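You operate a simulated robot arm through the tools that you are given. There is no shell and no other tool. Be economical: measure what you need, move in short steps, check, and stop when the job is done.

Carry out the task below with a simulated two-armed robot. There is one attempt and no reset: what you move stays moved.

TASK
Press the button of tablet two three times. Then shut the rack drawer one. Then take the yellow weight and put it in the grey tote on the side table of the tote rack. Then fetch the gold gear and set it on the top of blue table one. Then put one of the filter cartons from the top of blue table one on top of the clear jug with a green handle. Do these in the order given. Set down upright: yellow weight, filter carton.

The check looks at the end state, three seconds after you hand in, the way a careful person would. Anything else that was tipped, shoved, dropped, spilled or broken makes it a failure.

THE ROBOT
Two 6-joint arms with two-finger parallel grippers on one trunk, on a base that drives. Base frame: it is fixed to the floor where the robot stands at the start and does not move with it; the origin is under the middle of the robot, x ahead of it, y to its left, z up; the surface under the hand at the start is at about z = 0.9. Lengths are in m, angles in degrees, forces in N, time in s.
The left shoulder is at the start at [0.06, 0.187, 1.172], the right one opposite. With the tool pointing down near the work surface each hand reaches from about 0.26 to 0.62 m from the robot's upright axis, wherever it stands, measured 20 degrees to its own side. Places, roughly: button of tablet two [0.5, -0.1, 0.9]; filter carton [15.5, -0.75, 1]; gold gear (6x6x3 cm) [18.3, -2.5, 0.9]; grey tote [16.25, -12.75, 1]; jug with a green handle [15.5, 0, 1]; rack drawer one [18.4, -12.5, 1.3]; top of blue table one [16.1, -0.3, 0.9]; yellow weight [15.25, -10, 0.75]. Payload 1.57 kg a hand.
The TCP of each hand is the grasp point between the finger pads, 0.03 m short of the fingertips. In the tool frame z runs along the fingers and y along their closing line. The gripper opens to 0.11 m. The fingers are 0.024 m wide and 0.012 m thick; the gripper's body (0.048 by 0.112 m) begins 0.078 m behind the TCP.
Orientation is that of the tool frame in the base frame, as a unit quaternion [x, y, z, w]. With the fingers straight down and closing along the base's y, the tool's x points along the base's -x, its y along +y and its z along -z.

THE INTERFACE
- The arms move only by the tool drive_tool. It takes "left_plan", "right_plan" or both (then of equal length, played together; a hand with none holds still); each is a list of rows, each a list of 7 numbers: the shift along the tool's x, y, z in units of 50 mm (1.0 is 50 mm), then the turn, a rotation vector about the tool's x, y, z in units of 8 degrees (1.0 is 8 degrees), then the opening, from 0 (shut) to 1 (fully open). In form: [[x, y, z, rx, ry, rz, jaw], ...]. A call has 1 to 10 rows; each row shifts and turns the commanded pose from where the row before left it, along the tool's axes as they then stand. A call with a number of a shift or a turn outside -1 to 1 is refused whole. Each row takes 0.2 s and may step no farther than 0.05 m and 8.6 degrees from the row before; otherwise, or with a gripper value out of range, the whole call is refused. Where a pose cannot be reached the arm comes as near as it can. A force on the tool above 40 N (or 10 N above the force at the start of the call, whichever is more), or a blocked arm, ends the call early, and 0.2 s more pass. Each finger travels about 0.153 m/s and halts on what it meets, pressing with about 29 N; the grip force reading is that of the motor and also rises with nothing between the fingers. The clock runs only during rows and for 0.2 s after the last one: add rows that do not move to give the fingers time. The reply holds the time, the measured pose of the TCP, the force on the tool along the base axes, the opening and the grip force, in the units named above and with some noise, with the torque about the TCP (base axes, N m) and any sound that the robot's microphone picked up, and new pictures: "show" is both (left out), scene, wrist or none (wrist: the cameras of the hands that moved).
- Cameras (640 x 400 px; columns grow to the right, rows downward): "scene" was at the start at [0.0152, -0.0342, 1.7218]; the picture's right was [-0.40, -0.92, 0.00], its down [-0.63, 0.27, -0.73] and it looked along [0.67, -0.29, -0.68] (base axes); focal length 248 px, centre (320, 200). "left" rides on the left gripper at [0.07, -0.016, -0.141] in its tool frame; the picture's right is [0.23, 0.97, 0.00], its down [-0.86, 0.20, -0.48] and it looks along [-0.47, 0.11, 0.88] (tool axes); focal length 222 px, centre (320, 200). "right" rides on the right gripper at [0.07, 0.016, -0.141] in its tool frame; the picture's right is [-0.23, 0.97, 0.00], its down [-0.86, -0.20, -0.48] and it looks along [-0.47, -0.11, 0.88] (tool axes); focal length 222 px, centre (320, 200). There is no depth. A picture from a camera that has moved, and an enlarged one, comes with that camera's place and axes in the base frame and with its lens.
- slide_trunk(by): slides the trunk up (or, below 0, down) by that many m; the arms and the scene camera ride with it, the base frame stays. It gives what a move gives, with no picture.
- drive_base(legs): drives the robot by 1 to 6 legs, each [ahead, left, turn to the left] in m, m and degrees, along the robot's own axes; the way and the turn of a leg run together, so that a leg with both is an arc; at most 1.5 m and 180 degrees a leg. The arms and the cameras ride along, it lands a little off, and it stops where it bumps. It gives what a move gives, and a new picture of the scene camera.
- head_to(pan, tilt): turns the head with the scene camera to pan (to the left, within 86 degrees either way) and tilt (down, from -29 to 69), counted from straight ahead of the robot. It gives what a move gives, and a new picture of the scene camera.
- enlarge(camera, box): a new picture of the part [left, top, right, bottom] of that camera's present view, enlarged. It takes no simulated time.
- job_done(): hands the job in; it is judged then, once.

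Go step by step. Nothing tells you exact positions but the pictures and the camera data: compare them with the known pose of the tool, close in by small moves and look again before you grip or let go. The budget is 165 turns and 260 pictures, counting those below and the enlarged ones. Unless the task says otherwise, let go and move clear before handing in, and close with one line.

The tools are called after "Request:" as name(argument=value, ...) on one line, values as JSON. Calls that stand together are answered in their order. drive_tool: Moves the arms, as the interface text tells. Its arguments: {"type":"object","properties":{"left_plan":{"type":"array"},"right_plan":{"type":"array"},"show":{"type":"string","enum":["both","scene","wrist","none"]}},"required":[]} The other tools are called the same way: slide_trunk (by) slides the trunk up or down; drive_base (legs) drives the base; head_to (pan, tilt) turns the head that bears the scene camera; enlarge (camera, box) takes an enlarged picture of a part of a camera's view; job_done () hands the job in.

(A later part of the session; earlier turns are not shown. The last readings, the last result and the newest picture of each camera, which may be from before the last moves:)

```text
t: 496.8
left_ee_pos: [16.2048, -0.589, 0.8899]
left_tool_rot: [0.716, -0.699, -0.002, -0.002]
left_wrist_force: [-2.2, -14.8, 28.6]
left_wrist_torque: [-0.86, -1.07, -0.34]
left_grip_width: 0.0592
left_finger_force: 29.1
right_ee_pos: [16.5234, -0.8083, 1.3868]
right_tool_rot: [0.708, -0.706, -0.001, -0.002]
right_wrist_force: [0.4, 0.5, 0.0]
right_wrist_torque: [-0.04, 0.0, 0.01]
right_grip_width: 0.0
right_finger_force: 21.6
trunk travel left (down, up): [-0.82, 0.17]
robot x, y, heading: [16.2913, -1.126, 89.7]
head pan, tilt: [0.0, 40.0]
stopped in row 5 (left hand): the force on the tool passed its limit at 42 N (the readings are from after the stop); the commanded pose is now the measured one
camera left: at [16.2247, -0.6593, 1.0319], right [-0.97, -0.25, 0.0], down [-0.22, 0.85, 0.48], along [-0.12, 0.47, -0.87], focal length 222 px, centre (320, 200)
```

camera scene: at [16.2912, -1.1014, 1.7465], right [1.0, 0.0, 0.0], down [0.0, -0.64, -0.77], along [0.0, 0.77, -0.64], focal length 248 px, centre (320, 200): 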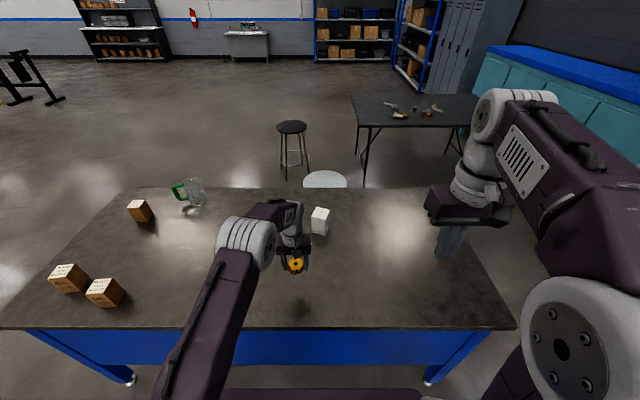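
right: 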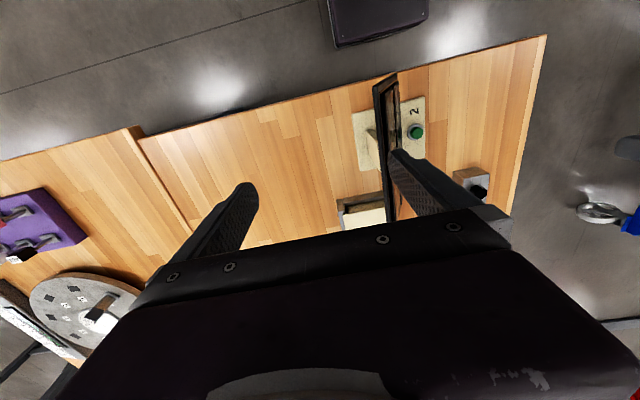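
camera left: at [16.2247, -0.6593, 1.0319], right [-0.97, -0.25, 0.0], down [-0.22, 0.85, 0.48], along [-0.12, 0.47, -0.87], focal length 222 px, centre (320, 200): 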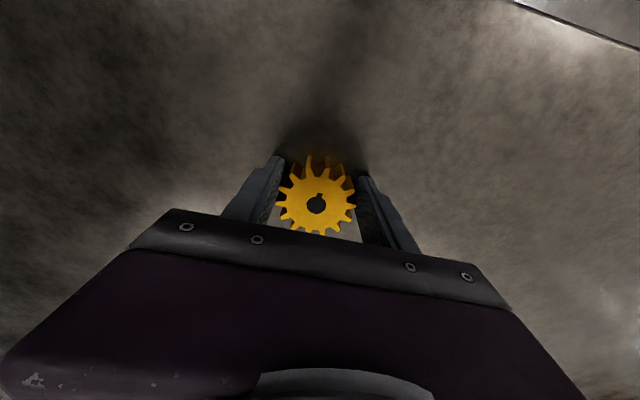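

Contact made; the table is at z≈0.857. I'll ease up slightly, open the fingers, and lift away.

Request:
drive_tool(left_plan=[[0, 0, -0.06, 0, 0, 0, 0], [0, 0, 0, 0, 0, 0, 0.6], [0, 0, 0, 0, 0, 0, 0.8], [0, 0, 0, 0, 0, 0, 0.85], [0, 0, -0.5, 0, 0, 0, 0.85], [0, 0, -0.9, 0, 0, 0, 0.85], [0, 0, -0.9, 0, 0, 0, 0.85], [0.5, 0, -0.8, 0, 0, 0, 0.85], [0.5, 0, -0.8, 0, 0, 0, 0.85]], show="both")

Request:
enlarge(camera="scene", box=[0, 160, 360, 340])

```text
t: 498.8
left_ee_pos: [16.2071, -0.6387, 1.0853]
left_tool_rot: [0.716, -0.698, -0.004, -0.002]
left_wrist_force: [-0.3, -0.9, 0.1]
left_wrist_torque: [0.04, -0.02, -0.02]
left_grip_width: 0.0936
left_finger_force: 0.0
right_ee_pos: [16.5238, -0.8081, 1.3868]
right_tool_rot: [0.708, -0.707, 0.0, -0.002]
right_wrist_force: [0.0, 0.1, 0.7]
right_wrist_torque: [0.04, 0.01, -0.02]
right_grip_width: 0.0
right_finger_force: 21.1
trunk travel left (down, up): [-0.82, 0.17]
robot x, y, heading: [16.2946, -1.1268, 90.2]
head pan, tilt: [0.0, 40.0]
camera scene: at [16.2913, -1.1052, 1.7465], right [1.0, 0.0, 0.0], down [0.0, -0.64, -0.77], along [0.0, 0.77, -0.64], focal length 248 px, centre (320, 200)
camera left: at [16.2268, -0.7099, 1.2274], right [-0.97, -0.25, 0.0], down [-0.22, 0.85, 0.49], along [-0.12, 0.47, -0.87], focal length 222 px, centre (320, 200)
```

scene: 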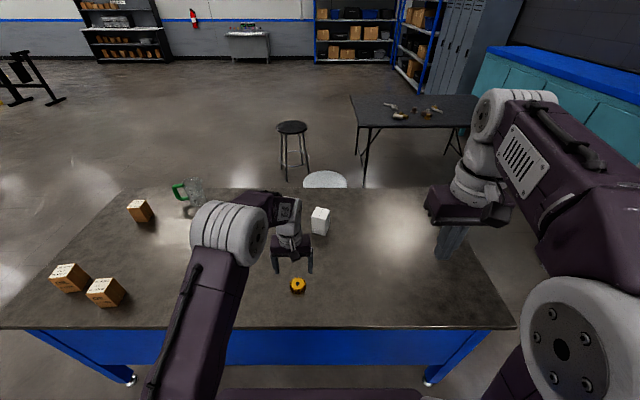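
left: 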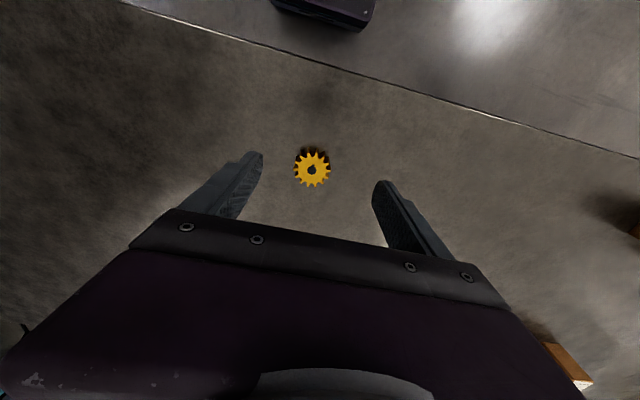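

```text
1.78 times, centred on (180, 250) of scene
camera zoom: at [16.2913, -1.1052, 1.7465], right [1.0, 0.0, 0.0], down [0.0, -0.64, -0.77], along [0.0, 0.77, -0.64], focal length 442 px, centre (569, 111)
```

zoom: 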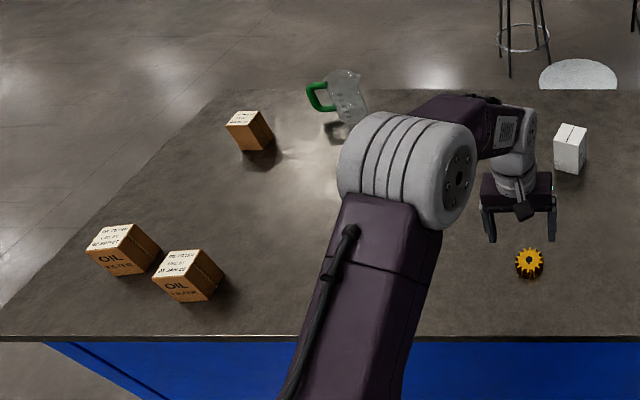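

The gear lies flat on the table. The jug and one carton are near the north edge, so I'll go round the table's west end and approach from the north.

Request:
drive_tool(left_plan=[[0.4, 0, -0.7, 0, 0, 0, 1], [0.4, 0, -0.7, 0, 0, 0, 1]], show="none")

Request:
drive_base(legs=[[-0.27, 0, 0], [0, 1.3, 0], [0.1, 0.6, 0], [1.2, 0, 0], [0.95, 0, 0]])

Request:
head_to(pan=-60, tilt=30)

```text
t: 499.4
left_ee_pos: [16.2087, -0.6784, 1.1554]
left_tool_rot: [0.716, -0.699, -0.004, -0.003]
left_wrist_force: [-0.4, -0.4, 0.0]
left_wrist_torque: [0.01, 0.02, 0.03]
left_grip_width: 0.1101
left_finger_force: 0.1
right_ee_pos: [16.521, -0.8077, 1.3866]
right_tool_rot: [0.708, -0.706, 0.0, -0.001]
right_wrist_force: [-0.3, -0.3, 0.9]
right_wrist_torque: [0.04, -0.03, 0.01]
right_grip_width: 0.0
right_finger_force: 21.3
trunk travel left (down, up): [-0.82, 0.17]
robot x, y, heading: [16.2914, -1.1242, 90.1]
head pan, tilt: [0.0, 40.0]
```

```text
t: 520.8
left_ee_pos: [14.3151, 1.307, 1.1539]
left_tool_rot: [0.716, -0.698, -0.004, -0.001]
left_wrist_force: [-0.3, 0.1, 0.1]
left_wrist_torque: [-0.02, 0.0, 0.03]
left_grip_width: 0.1098
left_finger_force: 0.1
right_ee_pos: [14.6307, 1.1781, 1.3864]
right_tool_rot: [0.709, -0.705, 0.0, -0.001]
right_wrist_force: [0.5, -0.5, 0.2]
right_wrist_torque: [0.02, 0.01, 0.0]
right_grip_width: 0.0003
right_finger_force: 21.0
trunk travel left (down, up): [-0.82, 0.17]
robot x, y, heading: [14.3996, 0.8567, 90.1]
head pan, tilt: [0.0, 40.0]
camera scene: at [14.399, 0.8796, 1.7466], right [1.0, 0.0, 0.0], down [0.0, -0.64, -0.77], along [0.0, 0.77, -0.64], focal length 248 px, centre (320, 200)
```

scene: 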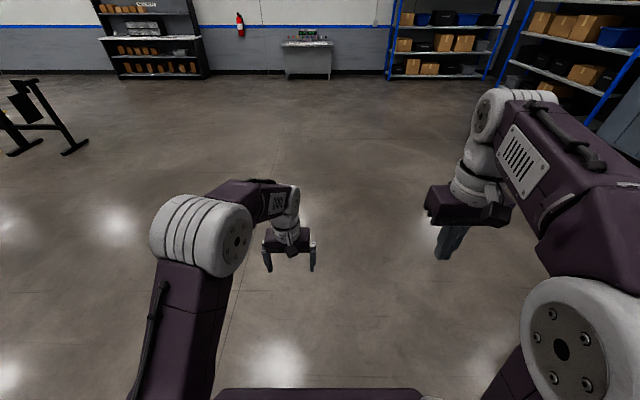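

```text
t: 522.1
left_ee_pos: [14.3154, 1.3062, 1.153]
left_tool_rot: [0.717, -0.698, -0.003, -0.002]
left_wrist_force: [-0.3, 0.2, -0.4]
left_wrist_torque: [0.02, -0.02, 0.01]
left_grip_width: 0.1099
left_finger_force: 0.1
right_ee_pos: [14.6312, 1.18, 1.3854]
right_tool_rot: [0.709, -0.705, 0.001, -0.001]
right_wrist_force: [0.1, -0.5, -1.0]
right_wrist_torque: [0.01, 0.02, 0.01]
right_grip_width: 0.0
right_finger_force: 21.4
trunk travel left (down, up): [-0.82, 0.17]
robot x, y, heading: [14.3979, 0.8522, 90.1]
head pan, tilt: [-60.0, 30.0]
camera scene: at [14.4775, 0.8414, 1.7619], right [0.5, -0.86, 0.0], down [-0.43, -0.25, -0.87], along [0.75, 0.44, -0.5], focal length 248 px, centre (320, 200)
```

scene: 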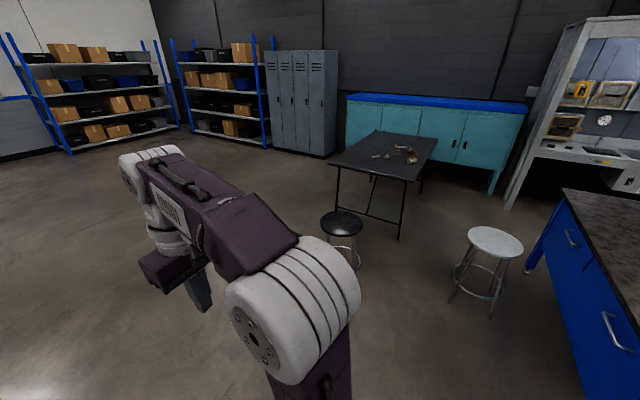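

The white stool stands at about (16.4, 0.5), leaving room at x≈15.5. I'll turn to face south and sidestep in front of the jug.

Request:
drive_base(legs=[[0, 0, -180], [0, 1.1, 0], [0.15, 0, 0]])

Request:
head_to(pan=0, tilt=42)

```text
t: 536.1
left_ee_pos: [15.5898, 0.2581, 1.1554]
left_tool_rot: [0.7, 0.714, -0.002, 0.004]
left_wrist_force: [-0.6, 0.7, 0.0]
left_wrist_torque: [-0.02, -0.01, -0.02]
left_grip_width: 0.1099
left_finger_force: 0.0
right_ee_pos: [15.2752, 0.3881, 1.3874]
right_tool_rot: [0.708, 0.707, -0.002, 0.001]
right_wrist_force: [0.0, 0.1, 0.0]
right_wrist_torque: [-0.05, -0.03, -0.01]
right_grip_width: 0.0
right_finger_force: 21.8
trunk travel left (down, up): [-0.82, 0.17]
robot x, y, heading: [15.5116, 0.704, -90.3]
head pan, tilt: [-60.0, 30.0]
camera scene: at [15.429, 0.7228, 1.7619], right [-0.5, 0.87, 0.0], down [0.43, 0.25, -0.87], along [-0.75, -0.43, -0.5], focal length 248 px, centre (320, 200)
```

scene: 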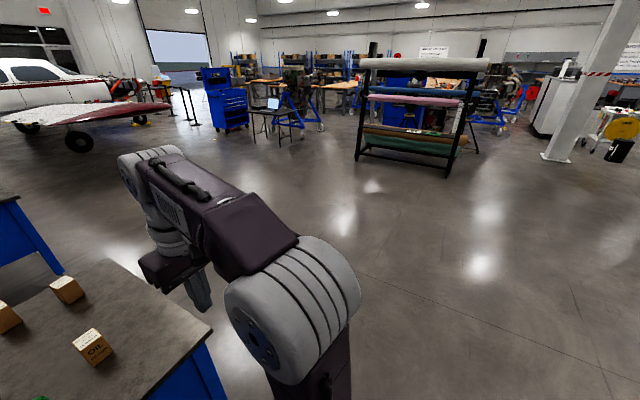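

```text
t: 537.4
left_ee_pos: [15.589, 0.2544, 1.1537]
left_tool_rot: [0.7, 0.714, -0.002, 0.003]
left_wrist_force: [0.0, -0.3, -0.2]
left_wrist_torque: [0.02, -0.03, -0.01]
left_grip_width: 0.1101
left_finger_force: 0.1
right_ee_pos: [15.2758, 0.3845, 1.3866]
right_tool_rot: [0.708, 0.706, -0.001, 0.0]
right_wrist_force: [-0.2, 0.1, -0.2]
right_wrist_torque: [0.0, 0.0, 0.0]
right_grip_width: 0.0
right_finger_force: 21.3
trunk travel left (down, up): [-0.82, 0.17]
robot x, y, heading: [15.5072, 0.7073, -90.2]
head pan, tilt: [0.0, 42.0]
camera scene: at [15.5069, 0.6802, 1.7436], right [-1.0, 0.0, 0.0], down [0.0, 0.67, -0.74], along [0.0, -0.74, -0.67], focal length 248 px, centre (320, 200)
```

scene: 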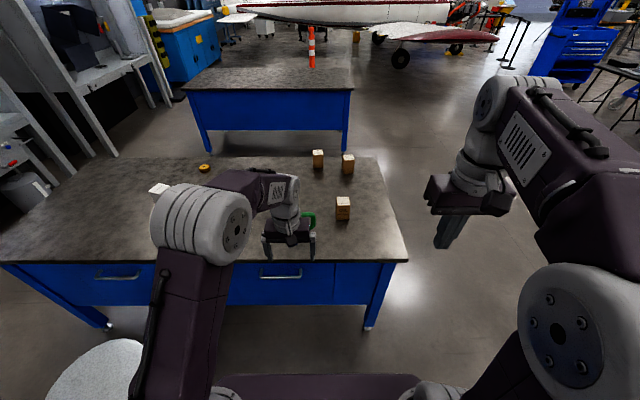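

I'll use the right arm for the near carton at about (15.39, -0.20), so first I'll move the left hand aside to see the jug.

Request:
drive_tool(left_plan=[[0.3, 0.8, -0.3, 0, 0, 0, 0.6], [0.3, 0.8, -0.3, 0, 0, 0, 0.2], [0.3, 0.8, -0.3, 0, 0, 0, 0], [0.3, 0.8, -0.3, 0, 0, 0, 0]], show="scene")

Request:
enlarge(camera="scene", box=[240, 130, 400, 270])

```text
t: 538.4
left_ee_pos: [15.7499, 0.3214, 1.2137]
left_tool_rot: [0.7, 0.714, -0.001, 0.003]
left_wrist_force: [-0.2, -0.3, 0.9]
left_wrist_torque: [-0.02, 0.02, 0.04]
left_grip_width: 0.0
left_finger_force: 21.4
right_ee_pos: [15.2763, 0.3853, 1.3875]
right_tool_rot: [0.708, 0.706, -0.002, 0.001]
right_wrist_force: [0.5, 0.6, 0.2]
right_wrist_torque: [-0.02, 0.0, 0.01]
right_grip_width: 0.0
right_finger_force: 21.1
trunk travel left (down, up): [-0.82, 0.17]
robot x, y, heading: [15.5095, 0.7066, -90.0]
head pan, tilt: [0.0, 42.0]
camera scene: at [15.5088, 0.6818, 1.7436], right [-1.0, 0.0, 0.0], down [0.0, 0.67, -0.74], along [0.0, -0.74, -0.67], focal length 248 px, centre (320, 200)
```

scene: 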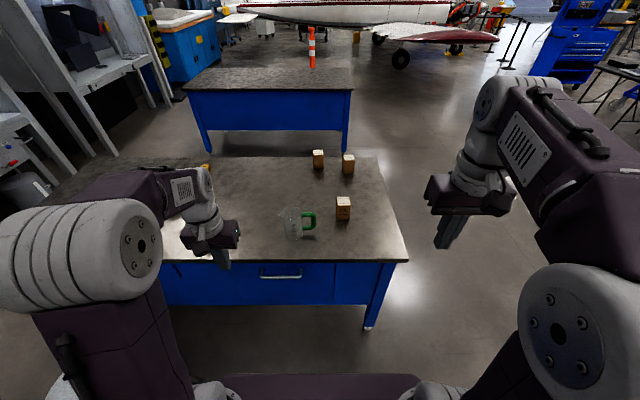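

```text
2.86 times, centred on (320, 200) of scene
camera zoom: at [15.5088, 0.6818, 1.7436], right [-1.0, 0.0, 0.0], down [0.0, 0.67, -0.74], along [0.0, -0.74, -0.67], focal length 710 px, centre (320, 200)
```

zoom: 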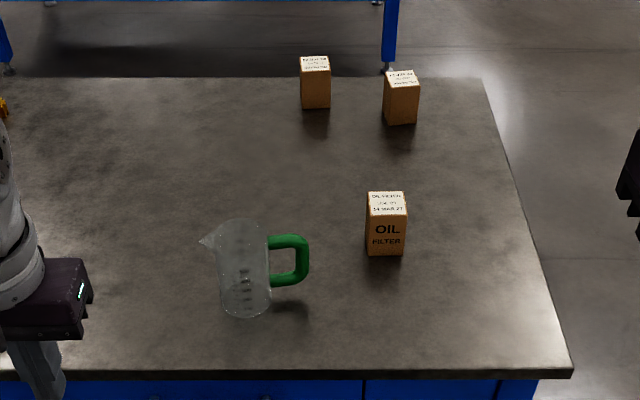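

The carton is at about (15.395, -0.19), 6.4 cm square and 9.5 cm tall; the jug stands at (15.626, -0.047) with its rim near z≈1.03. I'll tuck the left hand, move the base forward, and open the right gripper.

Request:
drive_tool(left_plan=[[0.4, 0.5, -0.3, 0, 0, 0, 0], [0.4, 0.5, -0.3, 0, 0, 0, 0], [0.4, 0.5, -0.3, 0, 0, 0, 0], [0.3, 0.5, -0.3, 0, 0, 0, 0]], right_plan=[[0, 0, 0, 0, 0, 0, 0.4], [0, 0, 0, 0, 0, 0, 0.7], [0, 0, 0, 0, 0, 0, 0.95], [0, 0, 0, 0, 0, 0, 0.95]], show="none")

Request:
drive_base(legs=[[0.28, 0, 0]])

```text
t: 539.4
left_ee_pos: [15.8476, 0.3992, 1.2726]
left_tool_rot: [0.7, 0.714, -0.002, 0.003]
left_wrist_force: [0.1, 0.8, 0.0]
left_wrist_torque: [-0.02, 0.0, -0.01]
left_grip_width: 0.0
left_finger_force: 20.8
right_ee_pos: [15.2767, 0.3849, 1.3865]
right_tool_rot: [0.708, 0.706, -0.001, 0.0]
right_wrist_force: [-0.5, 0.3, 0.0]
right_wrist_torque: [0.0, -0.02, 0.04]
right_grip_width: 0.1042
right_finger_force: 0.0
trunk travel left (down, up): [-0.82, 0.17]
robot x, y, heading: [15.5098, 0.7078, -90.4]
head pan, tilt: [0.0, 42.0]
```

```text
t: 541.3
left_ee_pos: [15.8477, 0.1215, 1.2741]
left_tool_rot: [0.699, 0.715, -0.003, 0.004]
left_wrist_force: [-1.0, 0.4, 0.3]
left_wrist_torque: [-0.01, 0.02, -0.03]
left_grip_width: 0.0
left_finger_force: 21.4
right_ee_pos: [15.2762, 0.1077, 1.3862]
right_tool_rot: [0.708, 0.706, -0.001, 0.0]
right_wrist_force: [-0.2, -0.1, -0.4]
right_wrist_torque: [-0.02, 0.01, 0.03]
right_grip_width: 0.1046
right_finger_force: 0.0
trunk travel left (down, up): [-0.82, 0.17]
robot x, y, heading: [15.5076, 0.4235, -90.2]
head pan, tilt: [0.0, 42.0]
camera scene: at [15.5068, 0.4047, 1.7436], right [-1.0, 0.0, 0.0], down [0.0, 0.67, -0.74], along [0.0, -0.74, -0.67], focal length 248 px, centre (320, 200)
```

scene: 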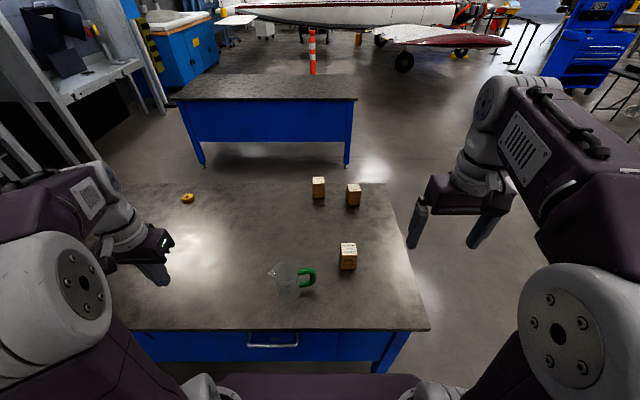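

Now I'll bring the open right hand down and forward over the carton.

Request:
drive_tool(right_plan=[[0, 0.3, 0.9, 0, 0, 0, 0.95], [0, 0.3, 0.9, 0, 0, 0, 0.95], [0, 0.3, 0.9, 0, 0, 0, 0.95], [0, 0.3, 0.9, 0, 0, 0, 0.95], [-0.9, 0.2, 0.2, 0, 0, 0, 0.95], [-0.9, 0.2, 0.2, 0, 0, 0, 0.95], [-0.9, 0.2, 0.2, 0, 0, 0, 0.95], [-0.9, 0.2, 0.2, 0, 0, 0, 0.95], [-0.9, 0.2, 0.2, 0, 0, 0, 0.95], [-0.9, 0.2, 0.2, 0, 0, 0, 0.95]])

```text
t: 543.5
left_ee_pos: [15.8489, 0.1161, 1.2727]
left_tool_rot: [0.699, 0.715, -0.001, 0.003]
left_wrist_force: [-0.5, -0.6, 0.4]
left_wrist_torque: [0.04, -0.04, 0.0]
left_grip_width: 0.0
left_finger_force: 21.7
right_ee_pos: [15.3948, -0.1606, 1.1429]
right_tool_rot: [0.707, 0.707, 0.001, -0.003]
right_wrist_force: [-0.4, -0.3, 0.5]
right_wrist_torque: [0.11, -0.02, -0.01]
right_grip_width: 0.1046
right_finger_force: 0.1
right hand out of reach, approached as far as the arm can: row 10
trunk travel left (down, up): [-0.82, 0.17]
robot x, y, heading: [15.5049, 0.4272, -90.0]
head pan, tilt: [0.0, 42.0]
camera scene: at [15.5069, 0.3981, 1.7436], right [-1.0, 0.0, 0.0], down [0.0, 0.67, -0.74], along [0.0, -0.74, -0.67], focal length 248 px, centre (320, 200)
camera right: at [15.4123, -0.0924, 1.285], right [0.97, -0.23, 0.0], down [-0.2, -0.86, 0.47], along [-0.11, -0.46, -0.88], focal length 222 px, centre (320, 200)
```

scene: 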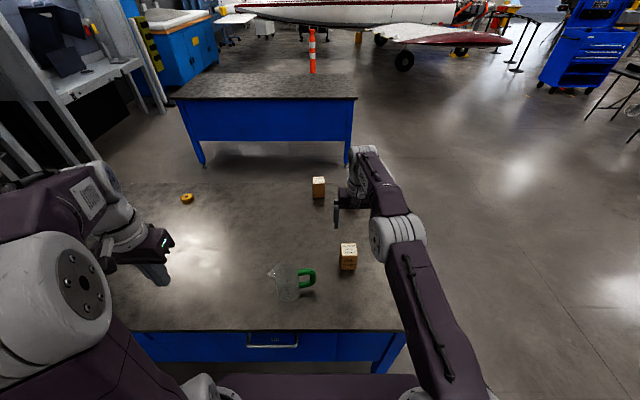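
right: 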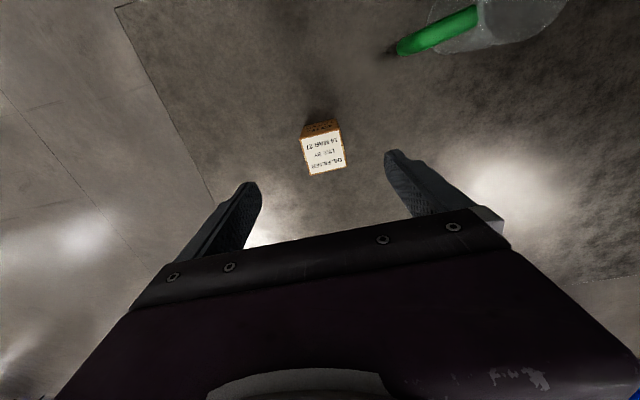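

The wrist camera puts the carton top at (15.395, -0.187). I'll lower and edge forward to centre over it.

Request:
drive_tool(right_plan=[[0, 0, 0.5, 0, 0, 0, 0.95], [0, 0, 0.5, 0, 0, 0, 0.95], [-0.15, 0, 0.4, 0, 0, 0, 0.95], [-0.15, 0, 0.4, 0, 0, 0, 0.95], [-0.22, 0, 0.3, 0, 0, 0, 0.95], [0, 0, 0, 0, 0, 0, 0.95]])

Request:
enlarge(camera="right", box=[200, 60, 440, 240])

```text
t: 544.9
left_ee_pos: [15.847, 0.1202, 1.2729]
left_tool_rot: [0.699, 0.715, -0.001, 0.002]
left_wrist_force: [0.1, -0.2, 1.1]
left_wrist_torque: [0.04, -0.01, 0.0]
left_grip_width: 0.0002
left_finger_force: 21.1
right_ee_pos: [15.3935, -0.1695, 1.0409]
right_tool_rot: [0.708, 0.707, -0.001, 0.0]
right_wrist_force: [0.8, -1.1, 0.1]
right_wrist_torque: [0.0, 0.0, 0.05]
right_grip_width: 0.1046
right_finger_force: 0.1
right hand out of reach, approached as far as the arm can: row 4, 5
trunk travel left (down, up): [-0.82, 0.17]
robot x, y, heading: [15.5096, 0.4231, -90.3]
head pan, tilt: [0.0, 42.0]
camera scene: at [15.5068, 0.4019, 1.7436], right [-1.0, 0.0, 0.0], down [0.0, 0.67, -0.74], along [0.0, -0.74, -0.67], focal length 248 px, centre (320, 200)
camera right: at [15.4104, -0.1006, 1.1818], right [0.97, -0.23, 0.0], down [-0.2, -0.85, 0.48], along [-0.11, -0.47, -0.88], focal length 222 px, centre (320, 200)
```

scene: 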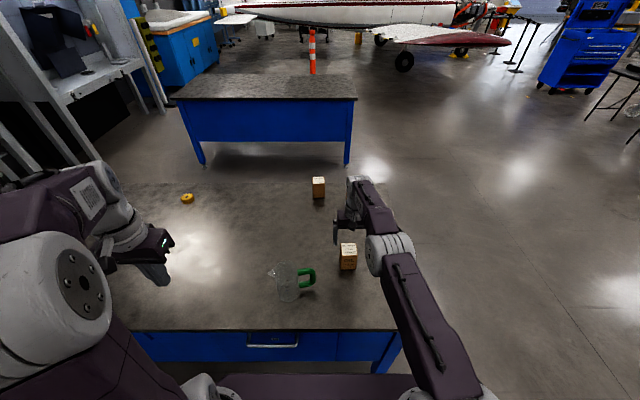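
right: 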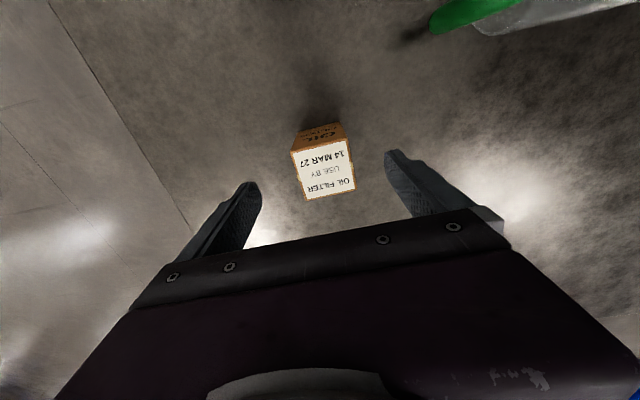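

```text
2.22 times, centred on (320, 150) of right
camera zoom: at [15.4104, -0.1006, 1.1818], right [0.97, -0.23, 0.0], down [-0.2, -0.85, 0.48], along [-0.11, -0.47, -0.88], focal length 494 px, centre (320, 311)
```

zoom: 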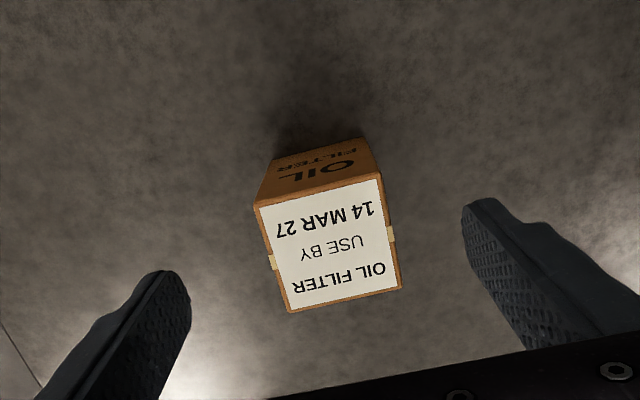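

The arm is just short of centre. I'll nudge the base forward 4 cm.

Request:
drive_base(legs=[[0.04, 0, 0]])

Request:
enlarge(camera="right", box=[200, 60, 440, 240])

```text
t: 545.8
left_ee_pos: [15.8486, 0.0873, 1.2759]
left_tool_rot: [0.7, 0.714, -0.005, 0.006]
left_wrist_force: [-0.4, 1.7, -0.1]
left_wrist_torque: [-0.09, 0.05, -0.02]
left_grip_width: 0.0003
left_finger_force: 20.9
right_ee_pos: [15.3947, -0.2029, 1.0447]
right_tool_rot: [0.706, 0.708, -0.004, 0.002]
right_wrist_force: [0.0, 1.6, 0.6]
right_wrist_torque: [-0.06, 0.02, -0.02]
right_grip_width: 0.1045
right_finger_force: 0.1
trunk travel left (down, up): [-0.82, 0.17]
robot x, y, heading: [15.507, 0.3854, -90.0]
head pan, tilt: [0.0, 42.0]
camera scene: at [15.5068, 0.3734, 1.7438], right [-1.0, 0.0, 0.0], down [0.0, 0.66, -0.75], along [0.0, -0.75, -0.66], focal length 248 px, centre (320, 200)
```

scene: 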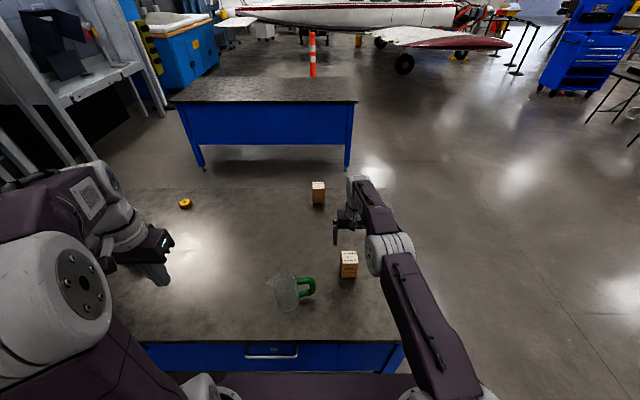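

```text
2.22 times, centred on (320, 150) of right
camera zoom: at [15.4107, -0.1329, 1.1858], right [0.97, -0.23, 0.0], down [-0.2, -0.85, 0.49], along [-0.11, -0.47, -0.87], focal length 494 px, centre (320, 311)
```

zoom: 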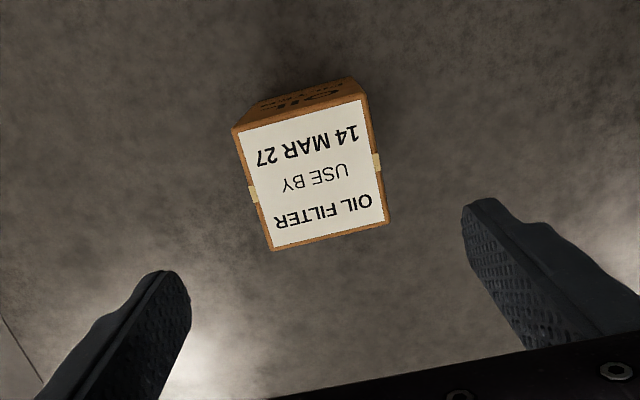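

Now slightly past centre; I'll back 1.7 cm in tiny steps while descending around the carton.

Request:
drive_tool(right_plan=[[0.03, 0, 0.25, 0, 0, 0, 0.95], [0.04, 0, 0.25, 0, 0, 0, 0.95], [0.06, 0, 0.3, 0, 0, 0, 0.95], [0.07, 0, 0.3, 0, 0, 0, 0.95], [0.07, 0, 0.2, 0, 0, 0, 0.95], [0.07, 0, 0.2, 0, 0, 0, 0.95], [0, 0, 0, 0, 0, 0, 0.95]], show="wrist")

Request:
enlarge(camera="scene", box=[260, 170, 420, 320])

```text
t: 547.4
left_ee_pos: [15.8479, 0.0798, 1.2735]
left_tool_rot: [0.699, 0.715, -0.002, 0.003]
left_wrist_force: [0.1, 0.3, -0.3]
left_wrist_torque: [-0.01, 0.0, -0.01]
left_grip_width: 0.0
left_finger_force: 21.2
right_ee_pos: [15.3943, -0.192, 0.9665]
right_tool_rot: [0.707, 0.707, -0.001, 0.001]
right_wrist_force: [0.2, -0.1, 0.0]
right_wrist_torque: [-0.01, 0.01, 0.01]
right_grip_width: 0.1046
right_finger_force: 0.0
trunk travel left (down, up): [-0.82, 0.17]
robot x, y, heading: [15.5081, 0.3862, -90.1]
head pan, tilt: [0.0, 42.0]
camera right: at [15.4104, -0.1239, 1.1073], right [0.97, -0.23, 0.0], down [-0.2, -0.85, 0.48], along [-0.11, -0.47, -0.88], focal length 222 px, centre (320, 200)
```

right: 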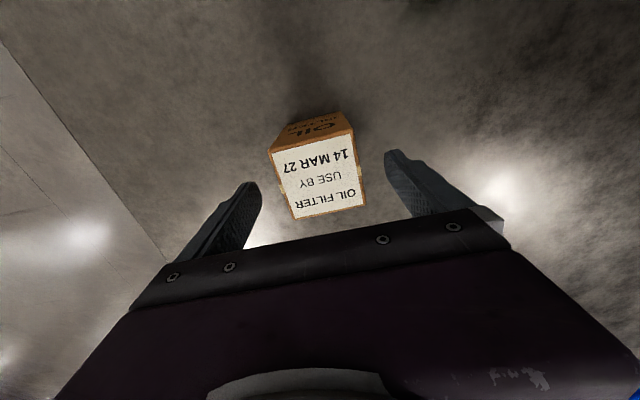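

```text
2.67 times, centred on (340, 245) of scene
camera zoom: at [15.5067, 0.3617, 1.7436], right [-1.0, 0.0, 0.0], down [0.0, 0.67, -0.74], along [0.0, -0.74, -0.67], focal length 663 px, centre (267, 80)
```

zoom: 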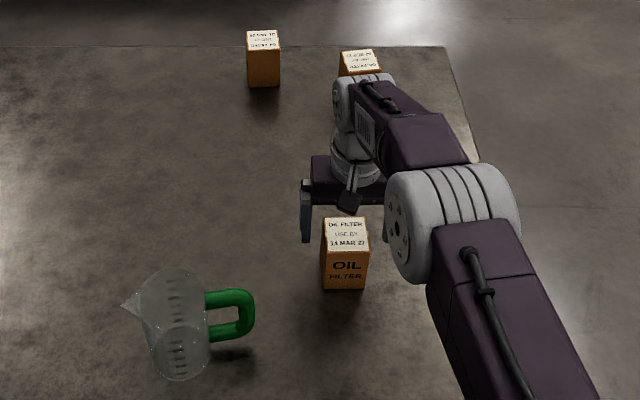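

Centred on the carton to within a few millimetres. I'll descend another 3 cm and close.

Request:
drive_tool(right_plan=[[0.02, 0, 0.22, 0, 0, 0, 0.95], [0.02, 0, 0.22, 0, 0, 0, 0.95], [0, 0, 0.2, 0, 0, 0, 0.95], [0, 0, 0, 0, 0, 0, 0.8], [0, 0, 0, 0, 0, 0, 0.65], [0, 0, 0, 0, 0, 0, 0.5], [0, 0, 0, 0, 0, 0, 0.4], [0, 0, 0, 0, 0, 0, 0.4]], show="wrist")

```text
t: 549.2
left_ee_pos: [15.8483, 0.0792, 1.2736]
left_tool_rot: [0.699, 0.715, -0.001, 0.003]
left_wrist_force: [-0.5, 0.9, 0.1]
left_wrist_torque: [-0.04, -0.03, 0.03]
left_grip_width: 0.0
left_finger_force: 21.5
right_ee_pos: [15.3924, -0.1911, 0.9334]
right_tool_rot: [0.706, 0.708, -0.002, 0.0]
right_wrist_force: [-0.1, -0.7, 0.7]
right_wrist_torque: [-0.12, -0.03, 0.03]
right_grip_width: 0.062
right_finger_force: 29.2
trunk travel left (down, up): [-0.82, 0.17]
robot x, y, heading: [15.5087, 0.3883, -90.0]
head pan, tilt: [0.0, 42.0]
camera right: at [15.4103, -0.1219, 1.0751], right [0.97, -0.23, 0.0], down [-0.2, -0.85, 0.48], along [-0.11, -0.47, -0.88], focal length 222 px, centre (320, 200)
```

right: 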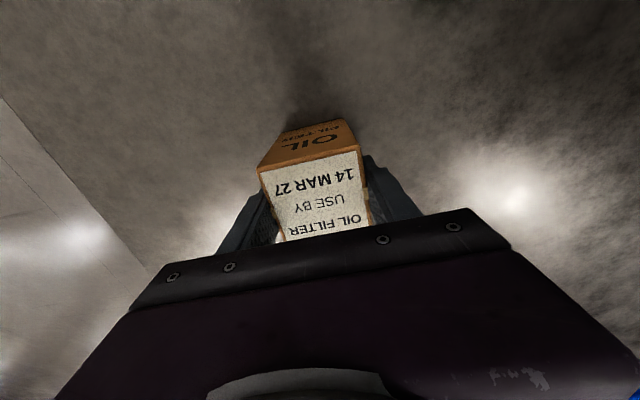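

Carton gripped at 62 mm. I'll lift it while drawing back to the jug's y, staying clear sideways.

Request:
drive_tool(right_plan=[[0, 0, -0.4, 0, 0, 0, 0.4], [0.05, 0, -0.6, 0, 0, 0, 0.4], [0.15, 0, -0.8, 0, 0, 0, 0.4], [0.3, 0, -0.8, 0, 0, 0, 0.4], [0.5, 0, -0.7, 0, 0, 0, 0.4], [0.6, 0, -0.7, 0, 0, 0, 0.4], [0.6, 0, -0.6, 0, 0, 0, 0.4], [0.6, 0, -0.4, 0, 0, 0, 0.4]])

Request:
enlarge(camera="scene", box=[230, 190, 390, 340])

```text
t: 551.0
left_ee_pos: [15.8475, 0.0818, 1.2741]
left_tool_rot: [0.699, 0.715, -0.002, 0.004]
left_wrist_force: [-0.9, -0.7, 1.2]
left_wrist_torque: [-0.03, -0.02, 0.01]
left_grip_width: 0.0
left_finger_force: 21.1
right_ee_pos: [15.3939, -0.0484, 1.1853]
right_tool_rot: [0.707, 0.707, -0.001, 0.001]
right_wrist_force: [-0.8, 0.4, -3.7]
right_wrist_torque: [-0.01, 0.0, 0.02]
right_grip_width: 0.0618
right_finger_force: 28.9
trunk travel left (down, up): [-0.82, 0.17]
robot x, y, heading: [15.5108, 0.3884, -89.9]
head pan, tilt: [0.0, 42.0]
camera scene: at [15.5067, 0.364, 1.7436], right [-1.0, 0.0, 0.0], down [0.0, 0.67, -0.74], along [0.0, -0.74, -0.67], focal length 248 px, centre (320, 200)
camera right: at [15.4112, 0.0206, 1.3255], right [0.97, -0.23, 0.0], down [-0.2, -0.85, 0.48], along [-0.11, -0.47, -0.88], focal length 222 px, centre (320, 200)
```

scene: 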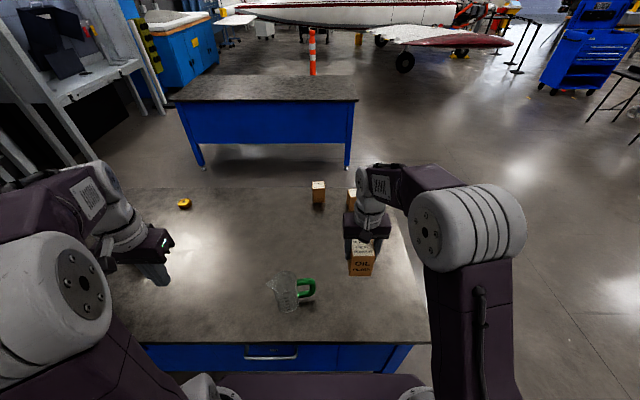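
right: 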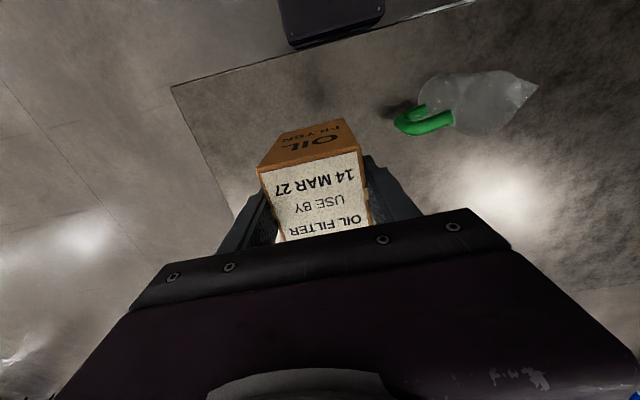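

```text
2.67 times, centred on (310, 265) of scene
camera zoom: at [15.5067, 0.364, 1.7436], right [-1.0, 0.0, 0.0], down [0.0, 0.67, -0.74], along [0.0, -0.74, -0.67], focal length 663 px, centre (347, 27)
```

zoom: 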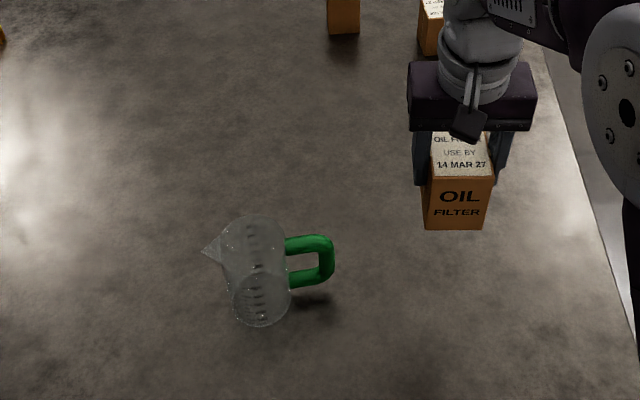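

Two views agree on the jug's rim centre at (15.624, -0.060, 1.017). I'll carry the carton sideways above it.

Request:
drive_tool(right_plan=[[-0.05, 0.77, 0, 0, 0, 0, 0.4], [-0.05, 0.77, 0, 0, 0, 0, 0.4], [-0.05, 0.77, 0, 0, 0, 0, 0.4], [-0.05, 0.77, 0, 0, 0, 0, 0.4], [-0.05, 0.77, 0, 0, 0, 0, 0.4], [-0.03, 0.75, 0, 0, 0, 0, 0.4], [0, 0, 0, 0, 0, 0, 0.4]])

Request:
enlarge(camera="scene", box=[230, 190, 390, 340])

```text
t: 552.6
left_ee_pos: [15.8476, 0.0794, 1.274]
left_tool_rot: [0.699, 0.715, -0.001, 0.004]
left_wrist_force: [-1.3, -0.5, 0.0]
left_wrist_torque: [-0.03, -0.03, -0.01]
left_grip_width: 0.0001
left_finger_force: 20.8
right_ee_pos: [15.6231, -0.0621, 1.1841]
right_tool_rot: [0.707, 0.707, -0.001, 0.0]
right_wrist_force: [0.3, 0.9, -2.6]
right_wrist_torque: [0.0, 0.0, 0.01]
right_grip_width: 0.0617
right_finger_force: 28.6
trunk travel left (down, up): [-0.82, 0.17]
robot x, y, heading: [15.5104, 0.3895, -90.0]
head pan, tilt: [0.0, 42.0]
camera scene: at [15.5062, 0.3615, 1.7436], right [-1.0, 0.0, 0.0], down [0.0, 0.67, -0.74], along [0.0, -0.74, -0.67], focal length 248 px, centre (320, 200)
camera right: at [15.6409, 0.0055, 1.3251], right [0.97, -0.23, 0.0], down [-0.2, -0.86, 0.48], along [-0.11, -0.47, -0.88], focal length 222 px, centre (320, 200)
```

scene: 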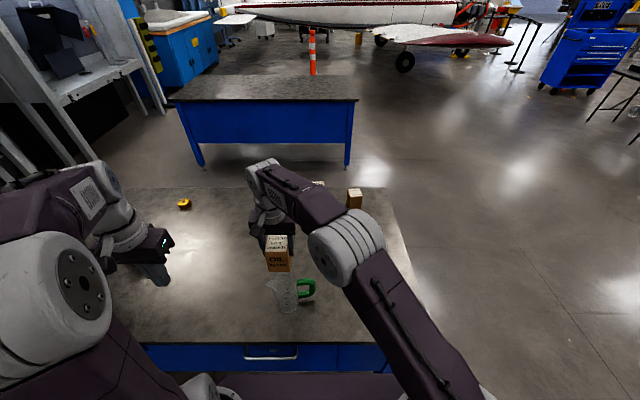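
right: 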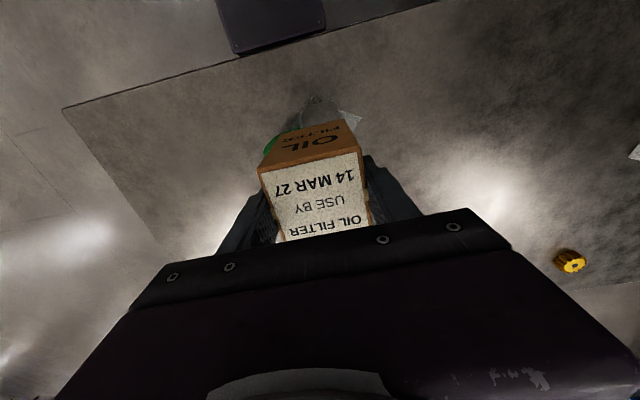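

```text
2.67 times, centred on (310, 265) of scene
camera zoom: at [15.5062, 0.3615, 1.7436], right [-1.0, 0.0, 0.0], down [0.0, 0.67, -0.74], along [0.0, -0.74, -0.67], focal length 663 px, centre (347, 27)
```

zoom: 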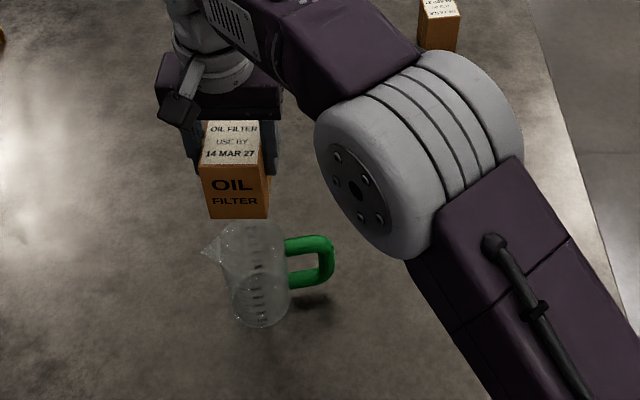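

The carton is aligned over the jug. I'll lower it to just above the rim.

Request:
drive_tool(right_plan=[[0, 0, 0.3, 0, 0, 0, 0.4], [0, 0, 0.3, 0, 0, 0, 0.4], [0, 0, 0.3, 0, 0, 0, 0.4], [0, 0, 0.3, 0, 0, 0, 0.4], [0, 0, 0.2, 0, 0, 0, 0.4], [0, 0, 0, 0, 0, 0, 0.4]], show="scene")

Request:
enlarge(camera="scene", box=[240, 220, 340, 320])

```text
t: 554.0
left_ee_pos: [15.8476, 0.0788, 1.273]
left_tool_rot: [0.699, 0.715, -0.002, 0.003]
left_wrist_force: [-0.5, -0.2, -0.2]
left_wrist_torque: [-0.01, 0.0, 0.01]
left_grip_width: 0.0001
left_finger_force: 20.9
right_ee_pos: [15.6235, -0.0639, 1.1137]
right_tool_rot: [0.707, 0.707, -0.001, -0.001]
right_wrist_force: [-0.3, -0.7, -2.6]
right_wrist_torque: [0.0, 0.0, 0.02]
right_grip_width: 0.0617
right_finger_force: 28.9
trunk travel left (down, up): [-0.82, 0.17]
robot x, y, heading: [15.5075, 0.3861, -90.1]
head pan, tilt: [0.0, 42.0]
camera scene: at [15.5068, 0.3617, 1.7436], right [-1.0, 0.0, 0.0], down [0.0, 0.67, -0.74], along [0.0, -0.74, -0.67], focal length 248 px, centre (320, 200)
```

scene: 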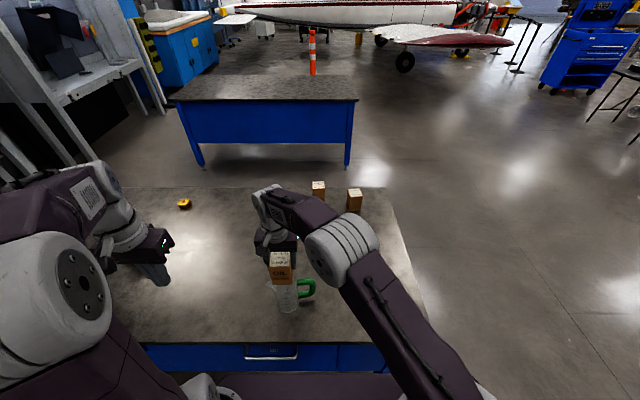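

```text
4.00 times, centred on (290, 270) of scene
camera zoom: at [15.5068, 0.3617, 1.7436], right [-1.0, 0.0, 0.0], down [0.0, 0.67, -0.74], along [0.0, -0.74, -0.67], focal length 994 px, centre (440, -80)
```

zoom: 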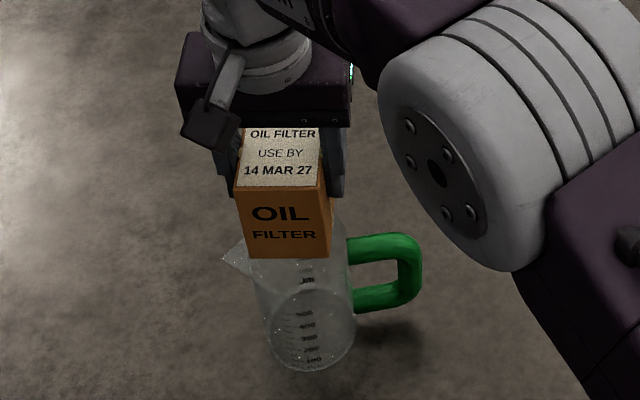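

Alignment is within a few millimetres. I'll lower the last two centimetres in tiny steps and watch the force.

Request:
drive_tool(right_plan=[[-0.0, -0.03, 0.1, 0, 0, 0, 0.4], [0, 0, 0.1, 0, 0, 0, 0.4], [0, 0, 0.06, 0, 0, 0, 0.4], [0, 0, 0, 0, 0, 0, 0.4]], show="none")

Request:
enlarge(camera="scene", box=[240, 220, 340, 320])

```text
t: 555.0
left_ee_pos: [15.8481, 0.079, 1.2727]
left_tool_rot: [0.699, 0.715, -0.001, 0.003]
left_wrist_force: [0.4, 0.1, 0.2]
left_wrist_torque: [-0.02, 0.02, 0.05]
left_grip_width: 0.0002
left_finger_force: 21.3
right_ee_pos: [15.6226, -0.0641, 1.1]
right_tool_rot: [0.707, 0.708, 0.0, 0.0]
right_wrist_force: [0.0, 0.7, -3.8]
right_wrist_torque: [0.0, -0.01, -0.01]
right_grip_width: 0.0619
right_finger_force: 28.3
trunk travel left (down, up): [-0.82, 0.17]
robot x, y, heading: [15.5087, 0.3845, -90.1]
head pan, tilt: [0.0, 42.0]
```

```text
4.00 times, centred on (290, 270) of scene
camera zoom: at [15.5069, 0.3615, 1.7436], right [-1.0, 0.0, 0.0], down [0.0, 0.67, -0.74], along [0.0, -0.74, -0.67], focal length 994 px, centre (440, -80)
```

zoom: 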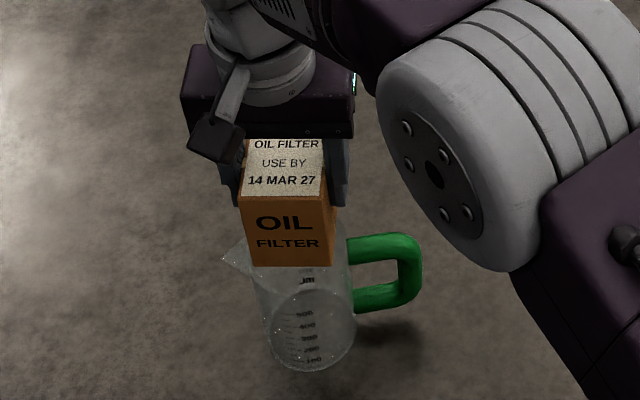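

Still hanging; continuing 2.5 mm at a time.

Request:
drive_tool(right_plan=[[0, 0, 0.05, 0, 0, 0, 0.4], [0, 0, 0.05, 0, 0, 0, 0.4], [0, 0, 0.05, 0, 0, 0, 0.4], [0, 0, 0, 0, 0, 0, 0.4]], show="none")

Request:
enlarge(camera="scene", box=[240, 220, 340, 320])

```text
t: 556.0
left_ee_pos: [15.8474, 0.0802, 1.2737]
left_tool_rot: [0.699, 0.715, -0.002, 0.003]
left_wrist_force: [1.2, 0.1, -0.3]
left_wrist_torque: [-0.04, -0.02, -0.02]
left_grip_width: 0.0
left_finger_force: 21.4
right_ee_pos: [15.6221, -0.0636, 1.0914]
right_tool_rot: [0.706, 0.708, -0.001, -0.001]
right_wrist_force: [0.1, -0.7, -3.6]
right_wrist_torque: [-0.03, 0.02, -0.02]
right_grip_width: 0.0616
right_finger_force: 29.3
trunk travel left (down, up): [-0.82, 0.17]
robot x, y, heading: [15.5068, 0.3899, -89.9]
head pan, tilt: [0.0, 42.0]
```

```text
4.00 times, centred on (290, 270) of scene
camera zoom: at [15.507, 0.3615, 1.7436], right [-1.0, 0.0, 0.0], down [0.0, 0.67, -0.74], along [0.0, -0.74, -0.67], focal length 994 px, centre (440, -80)
```

zoom: 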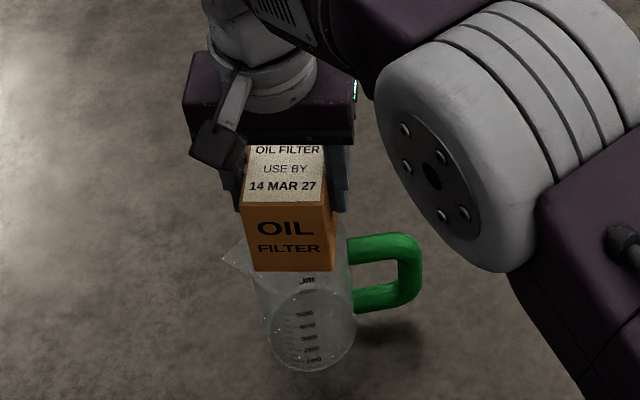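

No contact yet. Another few millimetres.

Request:
drive_tool(right_plan=[[0, 0, 0.05, 0, 0, 0, 0.4], [0, 0, 0.05, 0, 0, 0, 0.4], [0, 0, 0.05, 0, 0, 0, 0.4], [0, 0, 0, 0, 0, 0, 0.4]], show="none")

Request:
enlarge(camera="scene", box=[240, 220, 340, 320])

```text
t: 557.0
left_ee_pos: [15.8475, 0.0797, 1.2738]
left_tool_rot: [0.699, 0.715, -0.002, 0.004]
left_wrist_force: [0.2, -0.1, 0.6]
left_wrist_torque: [0.02, 0.02, 0.03]
left_grip_width: 0.0001
left_finger_force: 21.1
right_ee_pos: [15.6222, -0.0636, 1.0845]
right_tool_rot: [0.707, 0.707, -0.001, -0.001]
right_wrist_force: [-0.4, 0.2, -3.4]
right_wrist_torque: [0.03, 0.02, -0.02]
right_grip_width: 0.062
right_finger_force: 29.1
trunk travel left (down, up): [-0.82, 0.17]
robot x, y, heading: [15.5054, 0.3898, -89.9]
head pan, tilt: [0.0, 42.0]
```

```text
4.00 times, centred on (290, 270) of scene
camera zoom: at [15.507, 0.3615, 1.7436], right [-1.0, 0.0, 0.0], down [0.0, 0.67, -0.74], along [0.0, -0.74, -0.67], focal length 994 px, centre (440, -80)
```

zoom: 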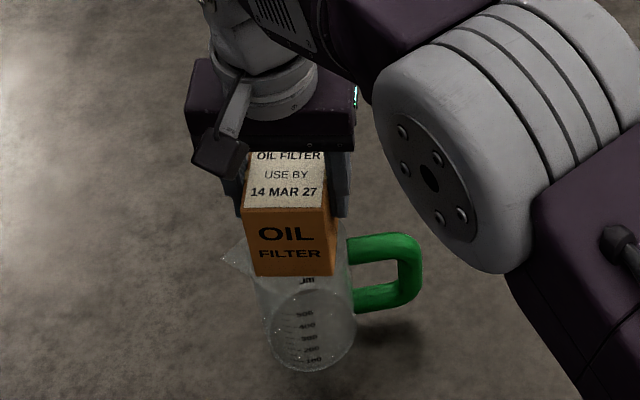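

Continuing down in 2.5 mm steps; the rim should be very close.

Request:
drive_tool(right_plan=[[0, 0, 0.05, 0, 0, 0, 0.4], [0, 0, 0.05, 0, 0, 0, 0.4], [0, 0, 0.05, 0, 0, 0, 0.4], [0, 0, 0, 0, 0, 0, 0.4]], show="wrist")

Request:
enlarge(camera="scene", box=[240, 220, 340, 320])

```text
t: 558.0
left_ee_pos: [15.8479, 0.0787, 1.2728]
left_tool_rot: [0.699, 0.715, -0.003, 0.004]
left_wrist_force: [0.3, -0.3, 0.5]
left_wrist_torque: [0.01, 0.0, 0.0]
left_grip_width: 0.0
left_finger_force: 21.1
right_ee_pos: [15.6216, -0.0649, 1.0782]
right_tool_rot: [0.707, 0.707, 0.0, -0.001]
right_wrist_force: [0.2, -0.2, -3.5]
right_wrist_torque: [-0.01, -0.01, 0.0]
right_grip_width: 0.0616
right_finger_force: 29.3
trunk travel left (down, up): [-0.82, 0.17]
robot x, y, heading: [15.5101, 0.3877, -90.3]
head pan, tilt: [0.0, 42.0]
camera right: at [15.6392, 0.0049, 1.2189], right [0.97, -0.23, 0.0], down [-0.2, -0.86, 0.48], along [-0.11, -0.47, -0.88], focal length 222 px, centre (320, 200)
```

right: 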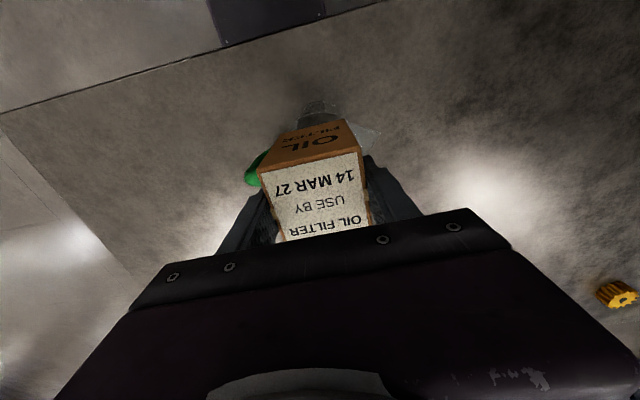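

```text
4.00 times, centred on (290, 270) of scene
camera zoom: at [15.507, 0.3615, 1.7436], right [-1.0, 0.0, 0.0], down [0.0, 0.67, -0.74], along [0.0, -0.74, -0.67], focal length 994 px, centre (440, -80)
```

zoom: 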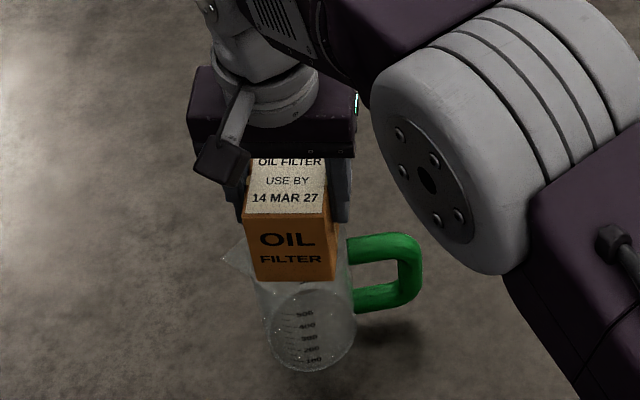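

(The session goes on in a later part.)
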